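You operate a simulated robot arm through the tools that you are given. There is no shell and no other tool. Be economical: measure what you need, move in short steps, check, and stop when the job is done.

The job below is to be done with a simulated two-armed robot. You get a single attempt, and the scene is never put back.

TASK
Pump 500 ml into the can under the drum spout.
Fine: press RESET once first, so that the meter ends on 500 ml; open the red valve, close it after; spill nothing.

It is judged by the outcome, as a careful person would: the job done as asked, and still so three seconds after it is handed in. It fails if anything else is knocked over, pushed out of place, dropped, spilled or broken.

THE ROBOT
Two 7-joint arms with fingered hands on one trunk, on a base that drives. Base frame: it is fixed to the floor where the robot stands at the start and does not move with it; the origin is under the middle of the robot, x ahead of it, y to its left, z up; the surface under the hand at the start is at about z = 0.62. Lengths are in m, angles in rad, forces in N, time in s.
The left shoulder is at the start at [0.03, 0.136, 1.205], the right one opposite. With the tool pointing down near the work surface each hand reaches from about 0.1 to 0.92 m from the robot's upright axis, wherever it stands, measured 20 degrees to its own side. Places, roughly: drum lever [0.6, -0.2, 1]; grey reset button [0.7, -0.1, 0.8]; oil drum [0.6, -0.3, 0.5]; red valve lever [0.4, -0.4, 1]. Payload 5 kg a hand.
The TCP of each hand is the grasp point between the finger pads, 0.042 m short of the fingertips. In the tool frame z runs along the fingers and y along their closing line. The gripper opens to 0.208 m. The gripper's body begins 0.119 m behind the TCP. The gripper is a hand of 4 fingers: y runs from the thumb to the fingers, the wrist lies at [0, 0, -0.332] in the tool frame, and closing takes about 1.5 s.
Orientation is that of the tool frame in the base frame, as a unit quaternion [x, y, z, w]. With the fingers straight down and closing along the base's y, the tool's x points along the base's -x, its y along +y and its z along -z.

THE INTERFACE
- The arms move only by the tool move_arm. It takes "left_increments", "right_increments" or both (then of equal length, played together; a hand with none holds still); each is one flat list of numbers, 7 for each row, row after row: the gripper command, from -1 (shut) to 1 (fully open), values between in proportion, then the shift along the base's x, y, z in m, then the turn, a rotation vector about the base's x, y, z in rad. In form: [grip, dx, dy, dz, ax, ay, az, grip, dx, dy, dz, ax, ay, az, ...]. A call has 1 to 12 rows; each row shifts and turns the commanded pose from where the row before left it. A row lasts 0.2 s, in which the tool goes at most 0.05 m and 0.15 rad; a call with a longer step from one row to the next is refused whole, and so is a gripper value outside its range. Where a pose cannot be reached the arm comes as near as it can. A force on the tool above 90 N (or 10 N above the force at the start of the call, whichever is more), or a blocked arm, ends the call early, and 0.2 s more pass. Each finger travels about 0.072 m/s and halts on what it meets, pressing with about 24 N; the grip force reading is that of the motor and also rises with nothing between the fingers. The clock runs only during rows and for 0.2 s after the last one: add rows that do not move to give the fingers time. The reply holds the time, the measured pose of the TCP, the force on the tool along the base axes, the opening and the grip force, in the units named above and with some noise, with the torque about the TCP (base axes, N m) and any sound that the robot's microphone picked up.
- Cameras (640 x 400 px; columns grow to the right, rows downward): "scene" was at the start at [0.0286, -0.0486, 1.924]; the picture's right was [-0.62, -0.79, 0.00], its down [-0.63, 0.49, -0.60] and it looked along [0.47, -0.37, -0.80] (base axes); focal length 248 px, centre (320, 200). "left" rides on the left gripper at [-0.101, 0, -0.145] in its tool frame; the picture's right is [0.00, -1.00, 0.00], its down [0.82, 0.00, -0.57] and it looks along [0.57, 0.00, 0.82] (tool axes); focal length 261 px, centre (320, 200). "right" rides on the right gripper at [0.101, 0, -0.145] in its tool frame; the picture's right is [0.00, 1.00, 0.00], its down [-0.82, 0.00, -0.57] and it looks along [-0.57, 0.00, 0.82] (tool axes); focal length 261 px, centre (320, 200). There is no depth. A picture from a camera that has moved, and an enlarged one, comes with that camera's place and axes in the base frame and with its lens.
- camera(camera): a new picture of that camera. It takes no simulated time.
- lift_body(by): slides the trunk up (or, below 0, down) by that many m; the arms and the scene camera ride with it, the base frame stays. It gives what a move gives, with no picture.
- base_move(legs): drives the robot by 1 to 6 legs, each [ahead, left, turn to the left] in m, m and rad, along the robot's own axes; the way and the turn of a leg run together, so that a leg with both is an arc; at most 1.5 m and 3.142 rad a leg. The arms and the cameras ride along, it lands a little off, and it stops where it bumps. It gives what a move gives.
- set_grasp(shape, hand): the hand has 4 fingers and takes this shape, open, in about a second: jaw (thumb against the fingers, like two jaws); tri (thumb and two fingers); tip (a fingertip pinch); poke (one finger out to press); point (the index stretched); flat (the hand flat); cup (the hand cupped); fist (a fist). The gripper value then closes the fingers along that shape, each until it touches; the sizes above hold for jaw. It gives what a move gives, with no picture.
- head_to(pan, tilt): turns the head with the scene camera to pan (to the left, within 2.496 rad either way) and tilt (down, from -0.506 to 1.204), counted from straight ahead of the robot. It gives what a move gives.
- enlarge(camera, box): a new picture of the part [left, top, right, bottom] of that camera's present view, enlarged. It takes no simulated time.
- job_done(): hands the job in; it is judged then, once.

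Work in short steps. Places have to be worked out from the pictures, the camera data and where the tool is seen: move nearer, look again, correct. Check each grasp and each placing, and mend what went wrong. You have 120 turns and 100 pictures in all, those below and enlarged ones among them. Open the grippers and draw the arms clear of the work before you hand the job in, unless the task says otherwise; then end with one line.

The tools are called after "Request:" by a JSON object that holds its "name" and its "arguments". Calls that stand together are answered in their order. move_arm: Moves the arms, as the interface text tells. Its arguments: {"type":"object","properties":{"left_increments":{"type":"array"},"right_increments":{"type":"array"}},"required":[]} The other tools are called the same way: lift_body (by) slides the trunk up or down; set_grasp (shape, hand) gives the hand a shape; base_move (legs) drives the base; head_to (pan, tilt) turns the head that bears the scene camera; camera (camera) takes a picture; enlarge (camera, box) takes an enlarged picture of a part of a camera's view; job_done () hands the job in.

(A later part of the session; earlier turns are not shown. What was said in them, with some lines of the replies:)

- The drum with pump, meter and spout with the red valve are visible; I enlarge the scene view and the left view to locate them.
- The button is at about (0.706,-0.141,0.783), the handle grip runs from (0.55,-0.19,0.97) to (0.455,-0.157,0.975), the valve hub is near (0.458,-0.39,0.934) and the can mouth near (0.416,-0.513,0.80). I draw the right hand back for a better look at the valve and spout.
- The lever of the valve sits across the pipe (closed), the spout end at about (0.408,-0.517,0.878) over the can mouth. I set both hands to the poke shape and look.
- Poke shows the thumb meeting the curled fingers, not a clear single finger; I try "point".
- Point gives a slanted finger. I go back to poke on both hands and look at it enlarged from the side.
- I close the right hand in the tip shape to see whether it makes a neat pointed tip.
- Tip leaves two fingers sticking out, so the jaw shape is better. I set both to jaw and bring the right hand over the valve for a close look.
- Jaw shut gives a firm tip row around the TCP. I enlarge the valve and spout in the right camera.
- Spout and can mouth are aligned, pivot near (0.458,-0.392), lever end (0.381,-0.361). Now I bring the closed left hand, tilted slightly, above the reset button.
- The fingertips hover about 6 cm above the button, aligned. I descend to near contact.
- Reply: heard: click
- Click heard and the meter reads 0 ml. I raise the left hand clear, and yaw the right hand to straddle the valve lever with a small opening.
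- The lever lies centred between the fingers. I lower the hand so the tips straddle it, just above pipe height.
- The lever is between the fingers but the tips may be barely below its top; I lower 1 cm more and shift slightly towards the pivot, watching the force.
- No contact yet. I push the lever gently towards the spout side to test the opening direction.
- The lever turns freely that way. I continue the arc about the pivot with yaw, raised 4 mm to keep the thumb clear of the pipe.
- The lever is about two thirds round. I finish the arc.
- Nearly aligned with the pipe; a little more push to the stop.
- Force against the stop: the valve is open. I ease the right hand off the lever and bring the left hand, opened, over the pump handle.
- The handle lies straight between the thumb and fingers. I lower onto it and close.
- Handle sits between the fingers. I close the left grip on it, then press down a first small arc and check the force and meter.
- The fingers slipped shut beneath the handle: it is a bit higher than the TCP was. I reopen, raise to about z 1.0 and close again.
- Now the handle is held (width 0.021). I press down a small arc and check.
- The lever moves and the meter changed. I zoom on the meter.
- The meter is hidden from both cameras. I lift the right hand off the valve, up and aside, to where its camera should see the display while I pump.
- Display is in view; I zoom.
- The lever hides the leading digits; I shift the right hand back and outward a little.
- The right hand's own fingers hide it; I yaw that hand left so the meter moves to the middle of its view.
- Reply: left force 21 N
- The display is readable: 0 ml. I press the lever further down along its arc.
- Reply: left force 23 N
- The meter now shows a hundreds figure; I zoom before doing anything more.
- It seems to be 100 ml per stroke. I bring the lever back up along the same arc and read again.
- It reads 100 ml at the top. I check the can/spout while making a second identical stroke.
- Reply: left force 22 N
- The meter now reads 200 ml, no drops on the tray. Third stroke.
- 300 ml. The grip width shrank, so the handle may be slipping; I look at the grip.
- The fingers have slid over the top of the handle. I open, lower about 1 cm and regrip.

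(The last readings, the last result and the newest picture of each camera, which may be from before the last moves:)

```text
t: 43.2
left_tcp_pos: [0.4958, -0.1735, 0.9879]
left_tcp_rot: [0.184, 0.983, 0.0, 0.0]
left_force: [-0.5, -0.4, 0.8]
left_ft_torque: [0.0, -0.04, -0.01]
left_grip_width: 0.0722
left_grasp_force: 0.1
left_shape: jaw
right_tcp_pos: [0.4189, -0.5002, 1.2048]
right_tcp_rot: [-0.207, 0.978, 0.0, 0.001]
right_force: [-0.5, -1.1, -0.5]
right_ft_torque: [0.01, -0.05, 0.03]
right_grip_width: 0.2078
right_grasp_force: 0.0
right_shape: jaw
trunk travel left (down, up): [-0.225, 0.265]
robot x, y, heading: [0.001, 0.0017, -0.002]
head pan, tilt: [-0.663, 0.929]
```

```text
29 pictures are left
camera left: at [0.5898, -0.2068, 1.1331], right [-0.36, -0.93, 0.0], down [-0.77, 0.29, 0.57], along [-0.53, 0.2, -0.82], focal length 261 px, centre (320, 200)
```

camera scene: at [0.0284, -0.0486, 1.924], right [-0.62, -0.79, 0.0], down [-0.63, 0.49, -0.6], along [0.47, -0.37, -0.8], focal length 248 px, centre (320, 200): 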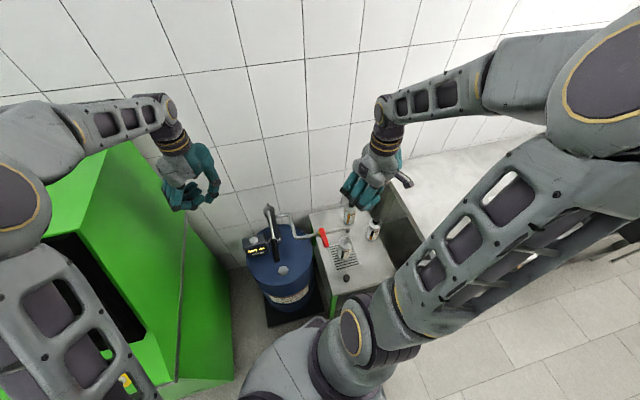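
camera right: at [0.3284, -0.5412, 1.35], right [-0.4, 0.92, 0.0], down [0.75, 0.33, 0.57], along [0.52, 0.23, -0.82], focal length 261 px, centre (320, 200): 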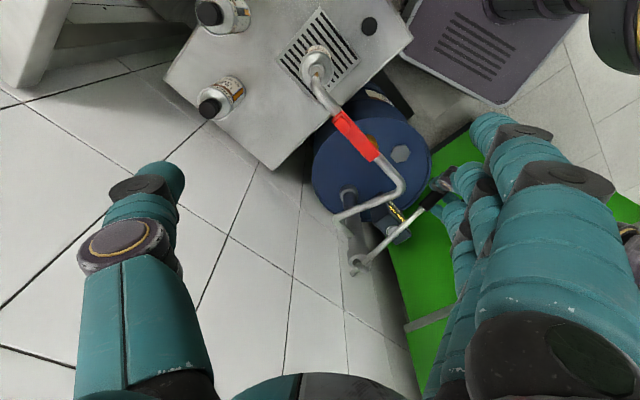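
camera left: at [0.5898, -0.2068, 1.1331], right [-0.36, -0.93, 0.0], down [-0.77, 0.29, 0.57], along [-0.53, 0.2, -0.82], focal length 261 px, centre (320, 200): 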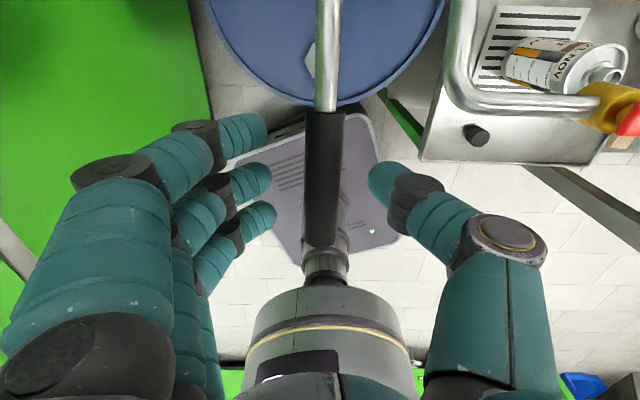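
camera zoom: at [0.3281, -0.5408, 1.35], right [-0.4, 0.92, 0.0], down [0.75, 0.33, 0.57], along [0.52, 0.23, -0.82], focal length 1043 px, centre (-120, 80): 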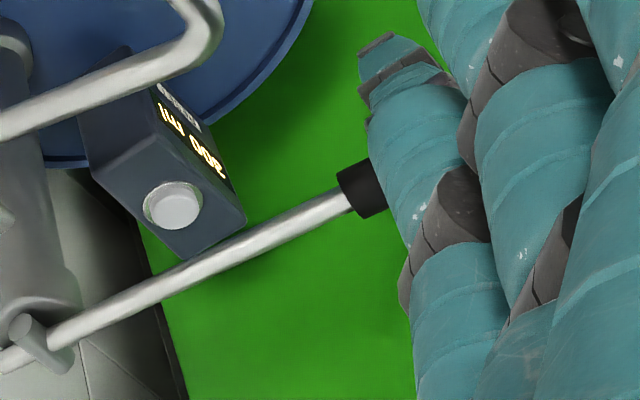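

I close on the handle here.

Request:
{"name": "move_arm", "arguments": {"left_increments": [-1, 0, 0, 0, 0, 0, 0, -1, 0, 0, 0, 0, 0, 0, -1, 0, 0, 0, 0, 0, 0, -1, 0, 0, 0, 0, 0, 0]}}

Request:
{"name": "camera", "arguments": {"camera": "left"}}

```text
t: 44.2
left_tcp_pos: [0.4963, -0.173, 0.9872]
left_tcp_rot: [0.184, 0.983, -0.001, 0.0]
left_force: [0.4, 0.4, -5.0]
left_ft_torque: [0.02, -0.05, 0.0]
left_grip_width: 0.0163
left_grasp_force: 23.8
left_shape: jaw
right_tcp_pos: [0.4218, -0.5006, 1.2052]
right_tcp_rot: [-0.208, 0.978, 0.0, 0.0]
right_force: [0.2, -0.2, -1.5]
right_ft_torque: [0.0, 0.0, -0.02]
right_grip_width: 0.2079
right_grasp_force: 0.0
right_shape: jaw
trunk travel left (down, up): [-0.225, 0.265]
robot x, y, heading: [0.0032, -0.0021, -0.002]
head pan, tilt: [-0.663, 0.929]
```

```text
28 pictures are left
camera left: at [0.5902, -0.2066, 1.1326], right [-0.36, -0.93, 0.0], down [-0.77, 0.29, 0.57], along [-0.53, 0.2, -0.82], focal length 261 px, centre (320, 200)
```

left: 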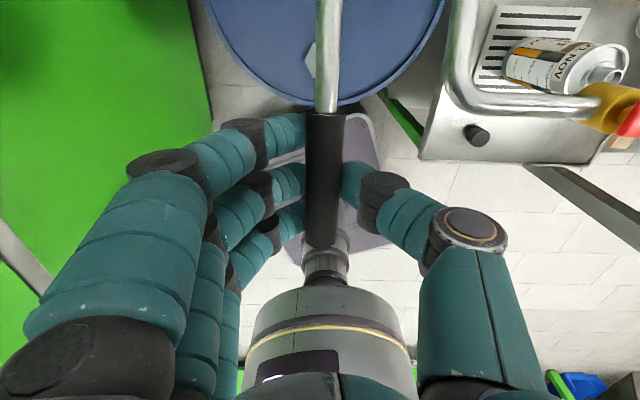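

The fingers pinch just under the handle's middle; I reopen, rise 1 cm and regrip at its middle.

Request:
{"name": "move_arm", "arguments": {"left_increments": [-0.5, 0, 0, 0, 0, 0, 0, -0.5, 0, 0, 0, 0, 0, 0, -0.5, 0, 0, 0.0105, 0, 0, 0, -0.5, 0, 0, 0, 0, 0, 0, -1, 0, 0, 0, 0, 0, 0, -1, 0, 0, 0, 0, 0, 0, -1, 0, 0, 0, 0, 0, 0, -1, 0, 0, 0, 0, 0, 0]}}

```text
t: 46.0
left_tcp_pos: [0.496, -0.172, 0.9965]
left_tcp_rot: [0.185, 0.983, 0.001, 0.0]
left_force: [1.0, 0.2, -3.7]
left_ft_torque: [-0.02, -0.02, 0.0]
left_grip_width: 0.0207
left_grasp_force: 24.4
left_shape: jaw
right_tcp_pos: [0.4219, -0.4998, 1.2052]
right_tcp_rot: [-0.208, 0.978, 0.0, 0.0]
right_force: [0.3, -0.4, 0.6]
right_ft_torque: [0.0, 0.03, -0.02]
right_grip_width: 0.2077
right_grasp_force: 0.1
right_shape: jaw
trunk travel left (down, up): [-0.225, 0.265]
robot x, y, heading: [0.0013, -0.001, 0.003]
head pan, tilt: [-0.663, 0.929]
```

Grip width 0.0207 again. Fourth stroke, then read.

Request:
{"name": "move_arm", "arguments": {"left_increments": [-1, -0.0026, 0.0012, -0.0242, -0.041, -0.0912, 0, -1, -0.0049, 0.0022, -0.0243, -0.0411, -0.0913, 0, -1, -0.0009, 0.0004, -0.0244, -0.0411, -0.0913, 0, -1, 0.0022, -0.001, -0.0243, -0.0411, -0.0913, 0, -1, 0, 0, 0, 0, 0, 0, -1, -0.0022, 0.001, 0.0243, 0.0411, 0.0913, 0, -1, 0.0009, -0.0004, 0.0244, 0.0411, 0.0913, 0, -1, 0.0049, -0.0022, 0.0243, 0.0411, 0.0913, 0, -1, 0.0026, -0.0012, 0.0242, 0.041, 0.0912, 0, -1, 0, 0, 0, 0, 0, 0]}}

Request:
{"name": "enlarge", "arguments": {"camera": "right", "box": [385, 195, 425, 225]}}

```text
t: 48.2
left_tcp_pos: [0.4942, -0.1717, 0.9993]
left_tcp_rot: [0.183, 0.983, 0.002, 0.001]
left_force: [-15.1, 7.6, 2.3]
left_ft_torque: [0.31, 0.46, -0.07]
left_grip_width: 0.0204
left_grasp_force: 24.1
left_shape: jaw
right_tcp_pos: [0.4189, -0.4997, 1.2048]
right_tcp_rot: [-0.208, 0.978, 0.0, 0.001]
right_force: [-1.4, -0.4, 0.1]
right_ft_torque: [0.06, -0.09, 0.01]
right_grip_width: 0.2079
right_grasp_force: 0.0
right_shape: jaw
trunk travel left (down, up): [-0.225, 0.265]
robot x, y, heading: [-0.0013, -0.002, 0.003]
head pan, tilt: [-0.663, 0.929]
```

```text
13.33 times, centred on (405, 210) of right
camera zoom: at [0.3261, -0.5406, 1.3505], right [-0.4, 0.92, 0.0], down [0.75, 0.33, 0.57], along [0.52, 0.23, -0.82], focal length 3475 px, centre (-813, 67)
```

zoom: 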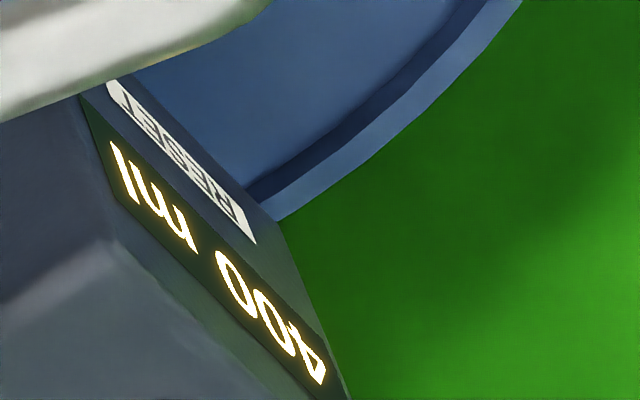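

400 ml, with the grip still good. Fifth and last stroke.

Request:
{"name": "move_arm", "arguments": {"left_increments": [-1, -0.0026, 0.0012, -0.0242, -0.041, -0.0912, 0, -1, -0.0049, 0.0022, -0.0243, -0.0411, -0.0913, 0, -1, -0.0009, 0.0004, -0.0244, -0.0411, -0.0913, 0, -1, 0.0022, -0.001, -0.0243, -0.0411, -0.0913, 0, -1, 0, 0, 0, 0, 0, 0, -1, -0.0022, 0.001, 0.0243, 0.0411, 0.0913, 0, -1, 0.0009, -0.0004, 0.0244, 0.0411, 0.0913, 0, -1, 0.0049, -0.0022, 0.0243, 0.0411, 0.0913, 0, -1, 0.0026, -0.0012, 0.0242, 0.041, 0.0912, 0, -1, 0, 0, 0, 0, 0, 0]}}

Request:
{"name": "enlarge", "arguments": {"camera": "right", "box": [385, 195, 425, 225]}}

```text
t: 50.4
left_tcp_pos: [0.4952, -0.1724, 0.9979]
left_tcp_rot: [0.184, 0.983, 0.0, -0.001]
left_force: [1.5, 0.6, 1.0]
left_ft_torque: [0.07, -0.02, -0.07]
left_grip_width: 0.0141
left_grasp_force: 23.8
left_shape: jaw
right_tcp_pos: [0.4205, -0.4998, 1.2038]
right_tcp_rot: [-0.207, 0.978, 0.0, 0.0]
right_force: [-0.3, 0.8, 0.9]
right_ft_torque: [0.0, -0.03, -0.02]
right_grip_width: 0.2077
right_grasp_force: 0.0
right_shape: jaw
trunk travel left (down, up): [-0.225, 0.265]
robot x, y, heading: [0.0017, 0.0012, 0.003]
head pan, tilt: [-0.663, 0.929]
```

```text
13.33 times, centred on (405, 210) of right
camera zoom: at [0.329, -0.5399, 1.35], right [-0.4, 0.92, 0.0], down [0.75, 0.33, 0.57], along [0.52, 0.23, -0.82], focal length 3475 px, centre (-813, 67)
```

zoom: 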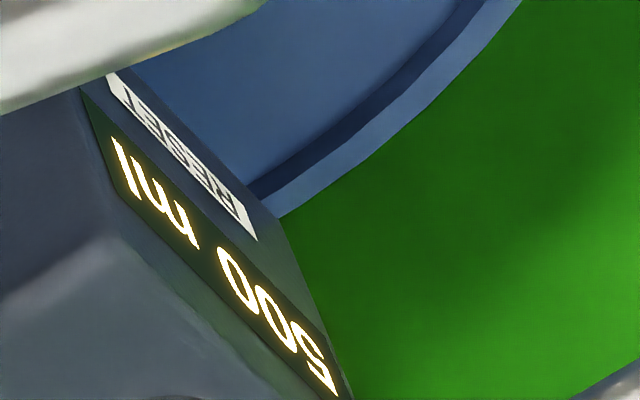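

500 ml. I open and raise the left hand off the handle, and bring the right hand back above the valve lever with the straddle opening.

Request:
{"name": "move_arm", "arguments": {"left_increments": [-0.1, 0, 0, 0, 0, 0, 0, 0, 0, 0, 0, 0, 0, 0, 0, 0, 0, 0, 0, 0, 0, 0, 0, 0, 0.02, 0, 0, 0, 0, 0, 0, 0.04, 0, 0, 0, 0, 0, 0, 0.045, 0, 0, 0, 0, 0, 0, 0.045, 0, 0, 0, 0, 0, 0, 0, 0, 0, 0], "right_increments": [-0.42, 0, 0, 0, 0, 0, 0.12, -0.42, 0.004, 0.014, 0, 0, 0, 0.11, -0.42, 0.004, 0.014, 0, 0, 0, 0.11, -0.42, 0.003, 0.013, 0, 0, 0, 0, -0.42, 0, 0, -0.03, 0, 0, 0, -0.42, 0, 0, -0.03, 0, 0, 0, -0.42, 0, 0, -0.03, 0, 0, 0, -0.42, 0, 0, 0, 0, 0, 0]}}

Request:
{"name": "camera", "arguments": {"camera": "right"}}

Request:
{"name": "camera", "arguments": {"camera": "scene"}}

```text
t: 52.2
left_tcp_pos: [0.4957, -0.1736, 1.1475]
left_tcp_rot: [0.184, 0.983, 0.0, 0.001]
left_force: [0.6, -1.2, -0.4]
left_ft_torque: [0.02, 0.0, 0.0]
left_grip_width: 0.1034
left_grasp_force: 0.1
left_shape: jaw
right_tcp_pos: [0.4319, -0.4597, 1.1148]
right_tcp_rot: [-0.371, 0.929, 0.0, 0.0]
right_force: [-0.4, -1.1, 0.4]
right_ft_torque: [0.04, 0.0, 0.02]
right_grip_width: 0.0608
right_grasp_force: 0.2
right_shape: jaw
trunk travel left (down, up): [-0.225, 0.265]
robot x, y, heading: [0.0015, -0.001, 0.001]
head pan, tilt: [-0.663, 0.929]
```

```text
25 pictures are left
camera right: at [0.3587, -0.5276, 1.2596], right [-0.68, 0.73, 0.0], down [0.6, 0.56, 0.57], along [0.42, 0.39, -0.82], focal length 261 px, centre (320, 200)
```

right: 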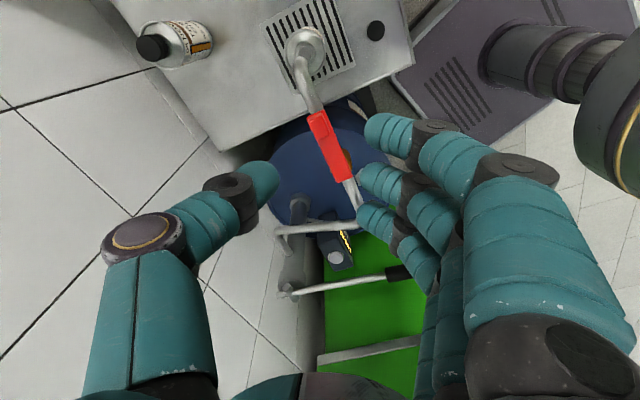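

```text
24 pictures are left
camera scene: at [0.0288, -0.0489, 1.9239], right [-0.62, -0.79, 0.0], down [-0.63, 0.49, -0.6], along [0.47, -0.37, -0.8], focal length 248 px, centre (320, 200)
```

scene: 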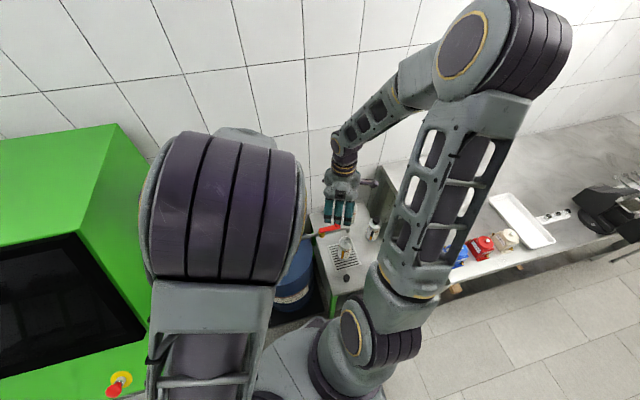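

The lever is between the thumb and fingers as before. I lower to the same height as before.

Request:
{"name": "move_arm", "arguments": {"right_increments": [-0.42, 0, 0, -0.035, 0, 0, 0, -0.42, 0, 0, -0.035, 0, 0, 0, -0.42, 0, 0, -0.03, 0, 0, 0, -0.42, 0, 0, -0.017, 0, 0, 0, -0.42, 0, 0, -0.008, 0, 0, 0, -0.42, 0, 0, 0, 0, 0, 0]}}

Request:
{"name": "camera", "arguments": {"camera": "right"}}

```text
t: 53.6
left_tcp_pos: [0.4962, -0.1734, 1.1478]
left_tcp_rot: [0.185, 0.983, 0.0, 0.0]
left_force: [0.2, 0.3, 0.4]
left_ft_torque: [0.04, 0.01, -0.02]
left_grip_width: 0.103
left_grasp_force: 0.0
left_shape: jaw
right_tcp_pos: [0.4319, -0.4585, 0.9893]
right_tcp_rot: [-0.371, 0.929, -0.001, 0.001]
right_force: [-0.2, 0.0, -0.7]
right_ft_torque: [0.02, 0.0, 0.0]
right_grip_width: 0.0605
right_grasp_force: 0.0
right_shape: jaw
trunk travel left (down, up): [-0.225, 0.265]
robot x, y, heading: [0.0038, 0.0022, 0.001]
head pan, tilt: [-0.663, 0.929]
```

```text
23 pictures are left
camera right: at [0.3589, -0.5278, 1.1345], right [-0.68, 0.73, 0.0], down [0.6, 0.56, 0.57], along [0.42, 0.39, -0.82], focal length 261 px, centre (320, 200)
```

right: 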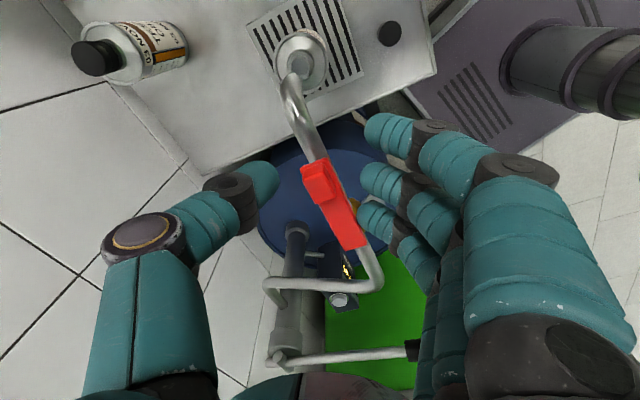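

I now swing the hand the other way so the thumb pushes the lever back towards closed, first half.

Request:
{"name": "move_arm", "arguments": {"right_increments": [-0.42, -0.0143, 0.0103, 0, 0, 0, 0, -0.42, -0.0143, 0.0103, 0, 0, 0, -0.1, -0.42, -0.0071, 0.0102, 0, 0, 0, -0.14, -0.42, -0.0054, 0.0112, 0, 0, 0, -0.14, -0.42, -0.0031, 0.0121, 0, 0, 0, -0.14]}}

Request:
{"name": "camera", "arguments": {"camera": "right"}}

```text
t: 54.8
left_tcp_pos: [0.4956, -0.1724, 1.1487]
left_tcp_rot: [0.183, 0.983, 0.0, 0.0]
left_force: [-0.8, 1.2, -0.2]
left_ft_torque: [-0.06, 0.02, -0.01]
left_grip_width: 0.1034
left_grasp_force: 0.3
left_shape: jaw
right_tcp_pos: [0.3876, -0.4062, 0.9913]
right_tcp_rot: [-0.119, 0.993, 0.0, 0.0]
right_force: [-1.1, -0.5, 0.2]
right_ft_torque: [-0.03, 0.0, -0.02]
right_grip_width: 0.0608
right_grasp_force: 0.0
right_shape: jaw
trunk travel left (down, up): [-0.225, 0.265]
robot x, y, heading: [-0.001, 0.0005, 0.001]
head pan, tilt: [-0.663, 0.929]
```

```text
22 pictures are left
camera right: at [0.2903, -0.4279, 1.1356], right [-0.23, 0.97, 0.0], down [0.8, 0.19, 0.57], along [0.56, 0.13, -0.82], focal length 261 px, centre (320, 200)
```

right: 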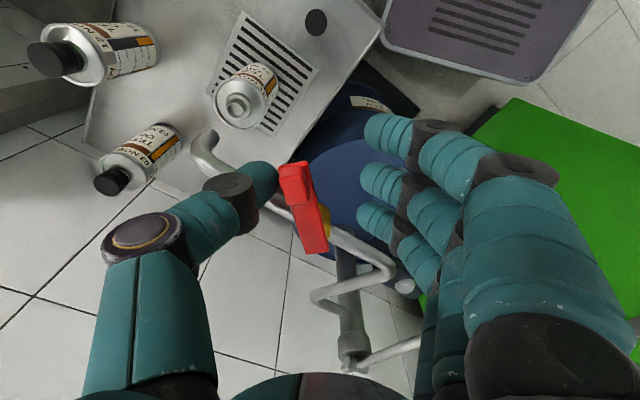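

It follows. I continue to the closed position.

Request:
{"name": "move_arm", "arguments": {"right_increments": [-0.42, -0.0012, 0.0124, 0, 0, 0, -0.12, -0.42, 0.0011, 0.0124, 0, 0, 0, -0.12, -0.42, 0.0033, 0.0121, 0, 0, 0, -0.12, -0.42, 0.0052, 0.0112, 0, 0, 0, -0.12, -0.42, 0.0055, 0.0084, 0, 0, 0, -0.12, -0.42, 0, 0, 0, 0, 0, 0]}}

Request:
{"name": "camera", "arguments": {"camera": "right"}}

```text
t: 56.2
left_tcp_pos: [0.4937, -0.1726, 1.1475]
left_tcp_rot: [0.184, 0.983, 0.0, 0.0]
left_force: [-0.1, 0.0, 0.7]
left_ft_torque: [0.02, -0.06, -0.01]
left_grip_width: 0.1034
left_grasp_force: 0.0
left_shape: jaw
right_tcp_pos: [0.4015, -0.3485, 0.9906]
right_tcp_rot: [0.18, 0.984, 0.001, -0.001]
right_force: [-0.9, -0.1, -0.6]
right_ft_torque: [0.02, -0.02, -0.03]
right_grip_width: 0.061
right_grasp_force: 0.1
right_shape: jaw
trunk travel left (down, up): [-0.225, 0.265]
robot x, y, heading: [-0.0032, 0.0006, -0.004]
head pan, tilt: [-0.663, 0.929]
```

```text
21 pictures are left
camera right: at [0.3079, -0.3122, 1.134], right [0.36, 0.93, 0.0], down [0.77, -0.3, 0.57], along [0.53, -0.21, -0.82], focal length 261 px, centre (320, 200)
```

right: 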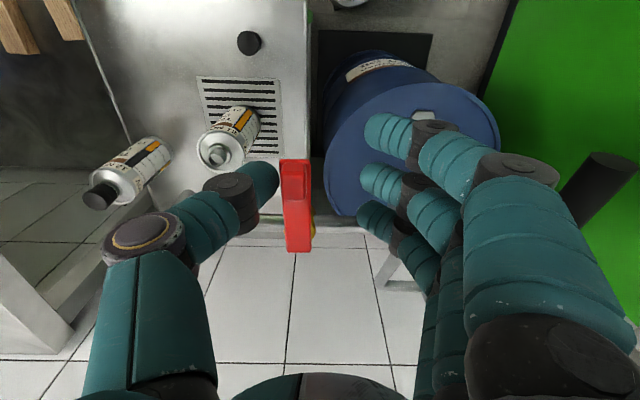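

Almost across the pipe; I nudge it to the stop, watching the force.

Request:
{"name": "move_arm", "arguments": {"right_increments": [-0.42, 0.002, 0.005, 0, 0, 0, 0, -0.42, 0.002, 0.005, 0, 0, 0, 0, -0.42, 0.001, 0.003, 0, 0, 0, 0, -0.42, 0, 0, 0, 0, 0, 0]}}

Request:
{"name": "camera", "arguments": {"camera": "right"}}

```text
t: 57.2
left_tcp_pos: [0.494, -0.1747, 1.1484]
left_tcp_rot: [0.184, 0.983, 0.0, 0.001]
left_force: [-1.0, -0.2, -0.2]
left_ft_torque: [0.04, 0.01, -0.01]
left_grip_width: 0.103
left_grasp_force: 0.0
left_shape: jaw
right_tcp_pos: [0.4059, -0.3367, 0.9887]
right_tcp_rot: [0.18, 0.984, 0.0, 0.0]
right_force: [-3.0, -11.8, 5.6]
right_ft_torque: [-0.56, 0.13, 0.05]
right_grip_width: 0.0677
right_grasp_force: 0.0
right_shape: jaw
trunk travel left (down, up): [-0.225, 0.265]
robot x, y, heading: [0.0005, -0.0011, 0.004]
head pan, tilt: [-0.663, 0.929]
```

```text
20 pictures are left
camera right: at [0.312, -0.3, 1.1348], right [0.36, 0.93, 0.0], down [0.77, -0.29, 0.57], along [0.53, -0.2, -0.82], focal length 261 px, centre (320, 200)
```

right: 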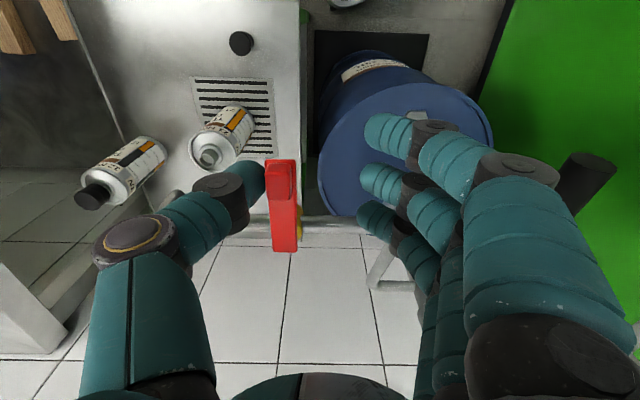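

Force 12 N against the stop: the valve is closed. I back off, raise the right hand clear and draw both hands back.

Request:
{"name": "move_arm", "arguments": {"right_increments": [-0.42, -0.004, -0.01, 0, 0, 0, 0, -0.42, -0.003, -0.008, 0, 0, 0, 0, -0.42, 0, 0, 0.02, 0, 0, 0, -0.42, 0, 0, 0.045, 0, 0, 0, -0.42, 0, 0, 0.045, 0, 0, 0, 0, 0, 0, 0.045, 0, 0, 0, 0.5, 0, -0.03, 0.045, 0, 0, 0.12, 1, 0, -0.03, 0.03, 0, 0, 0.12, 1, 0, -0.03, 0, 0, 0, 0.12, 1, 0, -0.03, 0, 0, 0, 0, 1, 0, 0, 0, 0, 0, 0], "left_increments": [0, 0, 0, 0.04, 0, 0, 0, 0, 0, 0, 0.04, 0, 0, 0, 1, 0.01, 0.03, 0.01, 0, 0, 0.12, 1, 0.02, 0.035, 0, 0, 0, 0.12, 1, 0.02, 0.035, 0, 0, 0, 0.12, 1, 0.03, 0.03, 0, 0, 0, 0, 1, 0.03, 0.03, 0, 0, 0, 0, 1, 0.03, 0.02, 0, 0, 0, 0, 1, 0.03, 0, 0, 0, 0, 0, 1, 0.02, 0, 0, 0, 0, 0, 1, 0, 0, 0, 0, 0, 0]}}

Request:
{"name": "camera", "arguments": {"camera": "scene"}}

Request:
{"name": "enlarge", "arguments": {"camera": "scene", "box": [230, 190, 390, 310]}}

Request:
{"name": "enlarge", "arguments": {"camera": "right", "box": [200, 0, 480, 220]}}

```text
refused: row 7 steps farther than a row can; nothing moved
```

```text
19 pictures are left
camera scene: at [0.0279, -0.0498, 1.924], right [-0.62, -0.79, 0.0], down [-0.63, 0.49, -0.6], along [0.47, -0.37, -0.8], focal length 248 px, centre (320, 200)
```

scene: 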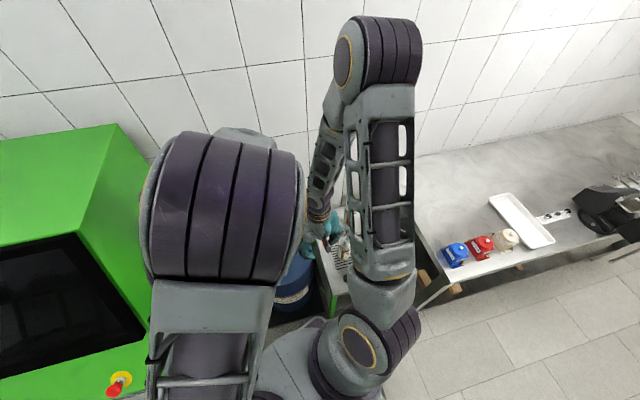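

```text
3.33 times, centred on (310, 250) of scene
camera zoom: at [0.0279, -0.0498, 1.924], right [-0.62, -0.79, 0.0], down [-0.63, 0.49, -0.6], along [0.47, -0.37, -0.8], focal length 825 px, centre (353, 33)
```

zoom: 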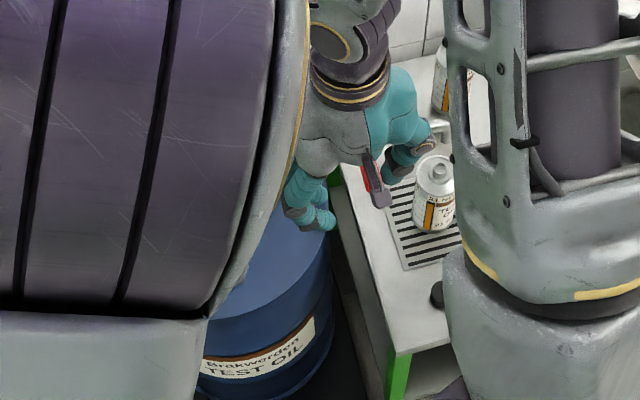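

```text
1.82 times, centred on (340, 110) of right
camera zoom: at [0.312, -0.3, 1.1348], right [0.36, 0.93, 0.0], down [0.77, -0.29, 0.57], along [0.53, -0.2, -0.82], focal length 474 px, centre (284, 364)
```

zoom: 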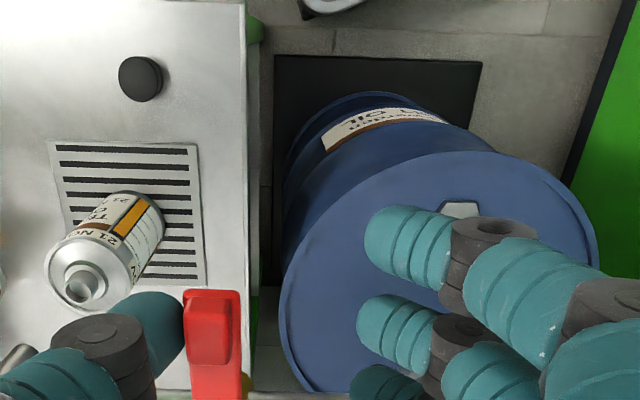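

One row was too long and the call was refused; I split it up with smaller steps.

Request:
{"name": "move_arm", "arguments": {"right_increments": [-0.42, -0.004, -0.01, 0, 0, 0, 0, -0.42, -0.003, -0.008, 0, 0, 0, 0, -0.42, 0, 0, 0.02, 0, 0, 0, -0.42, 0, 0, 0.045, 0, 0, 0, -0.42, 0, 0, 0.045, 0, 0, 0, 0, 0, 0, 0.045, 0, 0, 0, 0.5, 0, -0.03, 0.03, 0, 0, 0.12, 1, 0, -0.03, 0.03, 0, 0, 0.12, 1, 0, -0.03, 0, 0, 0, 0.12, 1, 0, -0.03, 0, 0, 0, 0, 1, 0, 0, 0, 0, 0, 0], "left_increments": [0, 0, 0, 0.04, 0, 0, 0, 0, 0, 0, 0.04, 0, 0, 0, 1, 0.01, 0.03, 0.01, 0, 0, 0.12, 1, 0.02, 0.035, 0, 0, 0, 0.12, 1, 0.02, 0.035, 0, 0, 0, 0.12, 1, 0.03, 0.03, 0, 0, 0, 0, 1, 0.03, 0.03, 0, 0, 0, 0, 1, 0.03, 0.02, 0, 0, 0, 0, 1, 0.03, 0, 0, 0, 0, 0, 1, 0.02, 0, 0, 0, 0, 0, 1, 0, 0, 0, 0, 0, 0]}}

Request:
{"name": "enlarge", "arguments": {"camera": "scene", "box": [220, 180, 400, 320]}}

Request:
{"name": "camera", "arguments": {"camera": "right"}}

```text
t: 59.6
left_tcp_pos: [0.6874, 0.0083, 1.2389]
left_tcp_rot: [0.004, 1.0, 0.001, 0.0]
left_force: [-0.1, 0.5, -0.1]
left_ft_torque: [-0.06, -0.03, -0.03]
left_grip_width: 0.2076
left_grasp_force: 0.1
left_shape: jaw
right_tcp_pos: [0.4001, -0.4718, 1.2047]
right_tcp_rot: [0.0, 1.0, 0.0, 0.0]
right_force: [0.6, 0.6, -0.3]
right_ft_torque: [-0.06, -0.06, -0.01]
right_grip_width: 0.2079
right_grasp_force: 0.0
right_shape: jaw
trunk travel left (down, up): [-0.225, 0.265]
robot x, y, heading: [0.0015, 0.002, -0.003]
head pan, tilt: [-0.663, 0.929]
```

```text
2.86 times, centred on (310, 250) of scene
camera zoom: at [0.0275, -0.0476, 1.924], right [-0.62, -0.79, 0.0], down [-0.63, 0.49, -0.6], along [0.47, -0.37, -0.8], focal length 707 px, centre (349, 57)
```

zoom: 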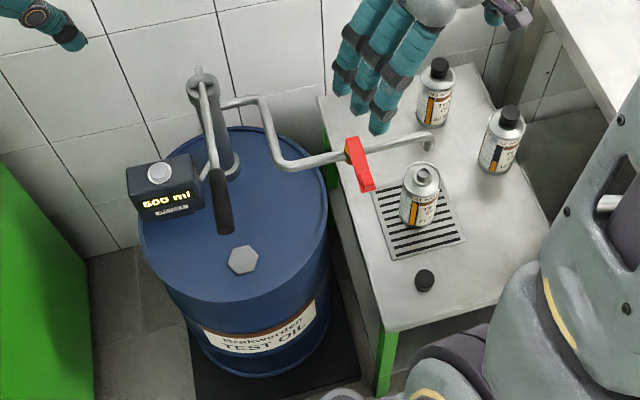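

```text
15 pictures are left
camera right: at [0.2994, -0.471, 1.3503], right [0.01, 1.0, 0.0], down [0.82, 0.0, 0.57], along [0.57, 0.0, -0.82], focal length 261 px, centre (320, 200)
```

right: 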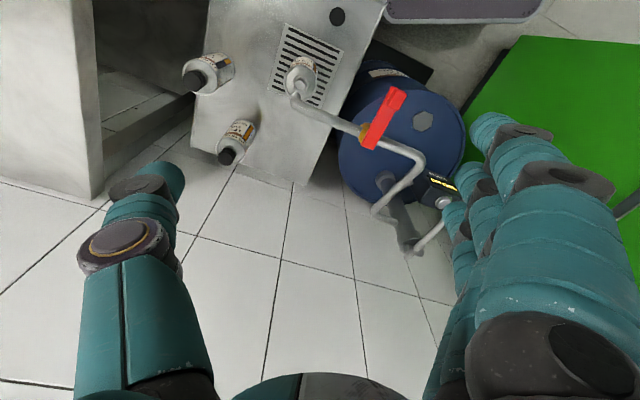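

All matches the start layout: valve across the pipe, can in place. A last zoom on the meter and the can for certainty.

Request:
{"name": "enlarge", "arguments": {"camera": "scene", "box": [245, 220, 295, 255]}}

Request:
{"name": "enlarge", "arguments": {"camera": "scene", "box": [310, 210, 370, 260]}}

```text
11.43 times, centred on (270, 238) of scene
camera zoom: at [0.0275, -0.0476, 1.924], right [-0.62, -0.79, 0.0], down [-0.63, 0.49, -0.6], along [0.47, -0.37, -0.8], focal length 2829 px, centre (891, -229)
```

zoom: 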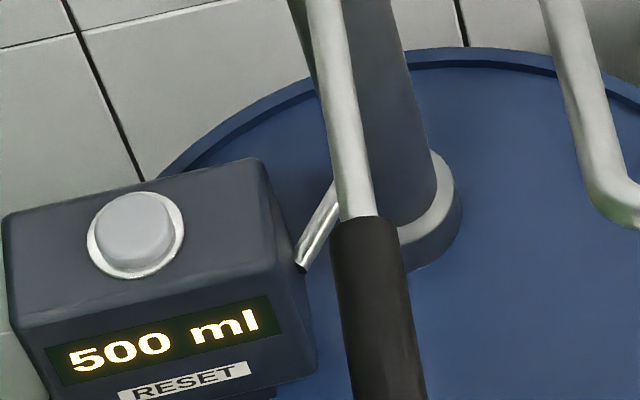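

```text
8.00 times, centred on (340, 235) of scene
camera zoom: at [0.0275, -0.0476, 1.924], right [-0.62, -0.79, 0.0], down [-0.63, 0.49, -0.6], along [0.47, -0.37, -0.8], focal length 1980 px, centre (160, -80)
```

zoom: 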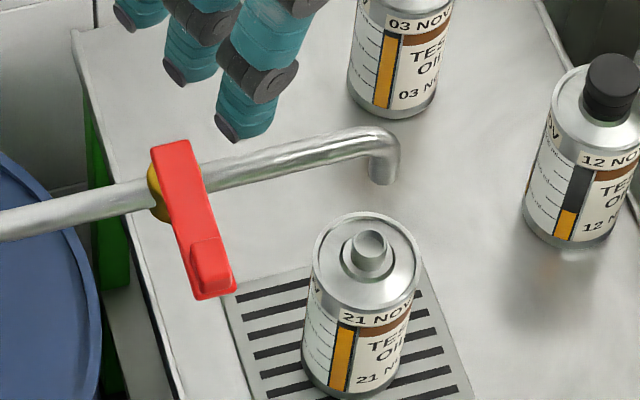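

The meter reads 500 ml, the can's level strip shows it filled, nothing is spilled and the valve is closed. I hand in.

Request:
{"name": "job_done", "arguments": {}}

```text
The job is handed in.
```

I pumped 500 ml into the can under the drum spout: RESET was pressed once first, the meter ends on 500 ml, the red valve is closed again, and the last pictures show nothing spilled or moved.
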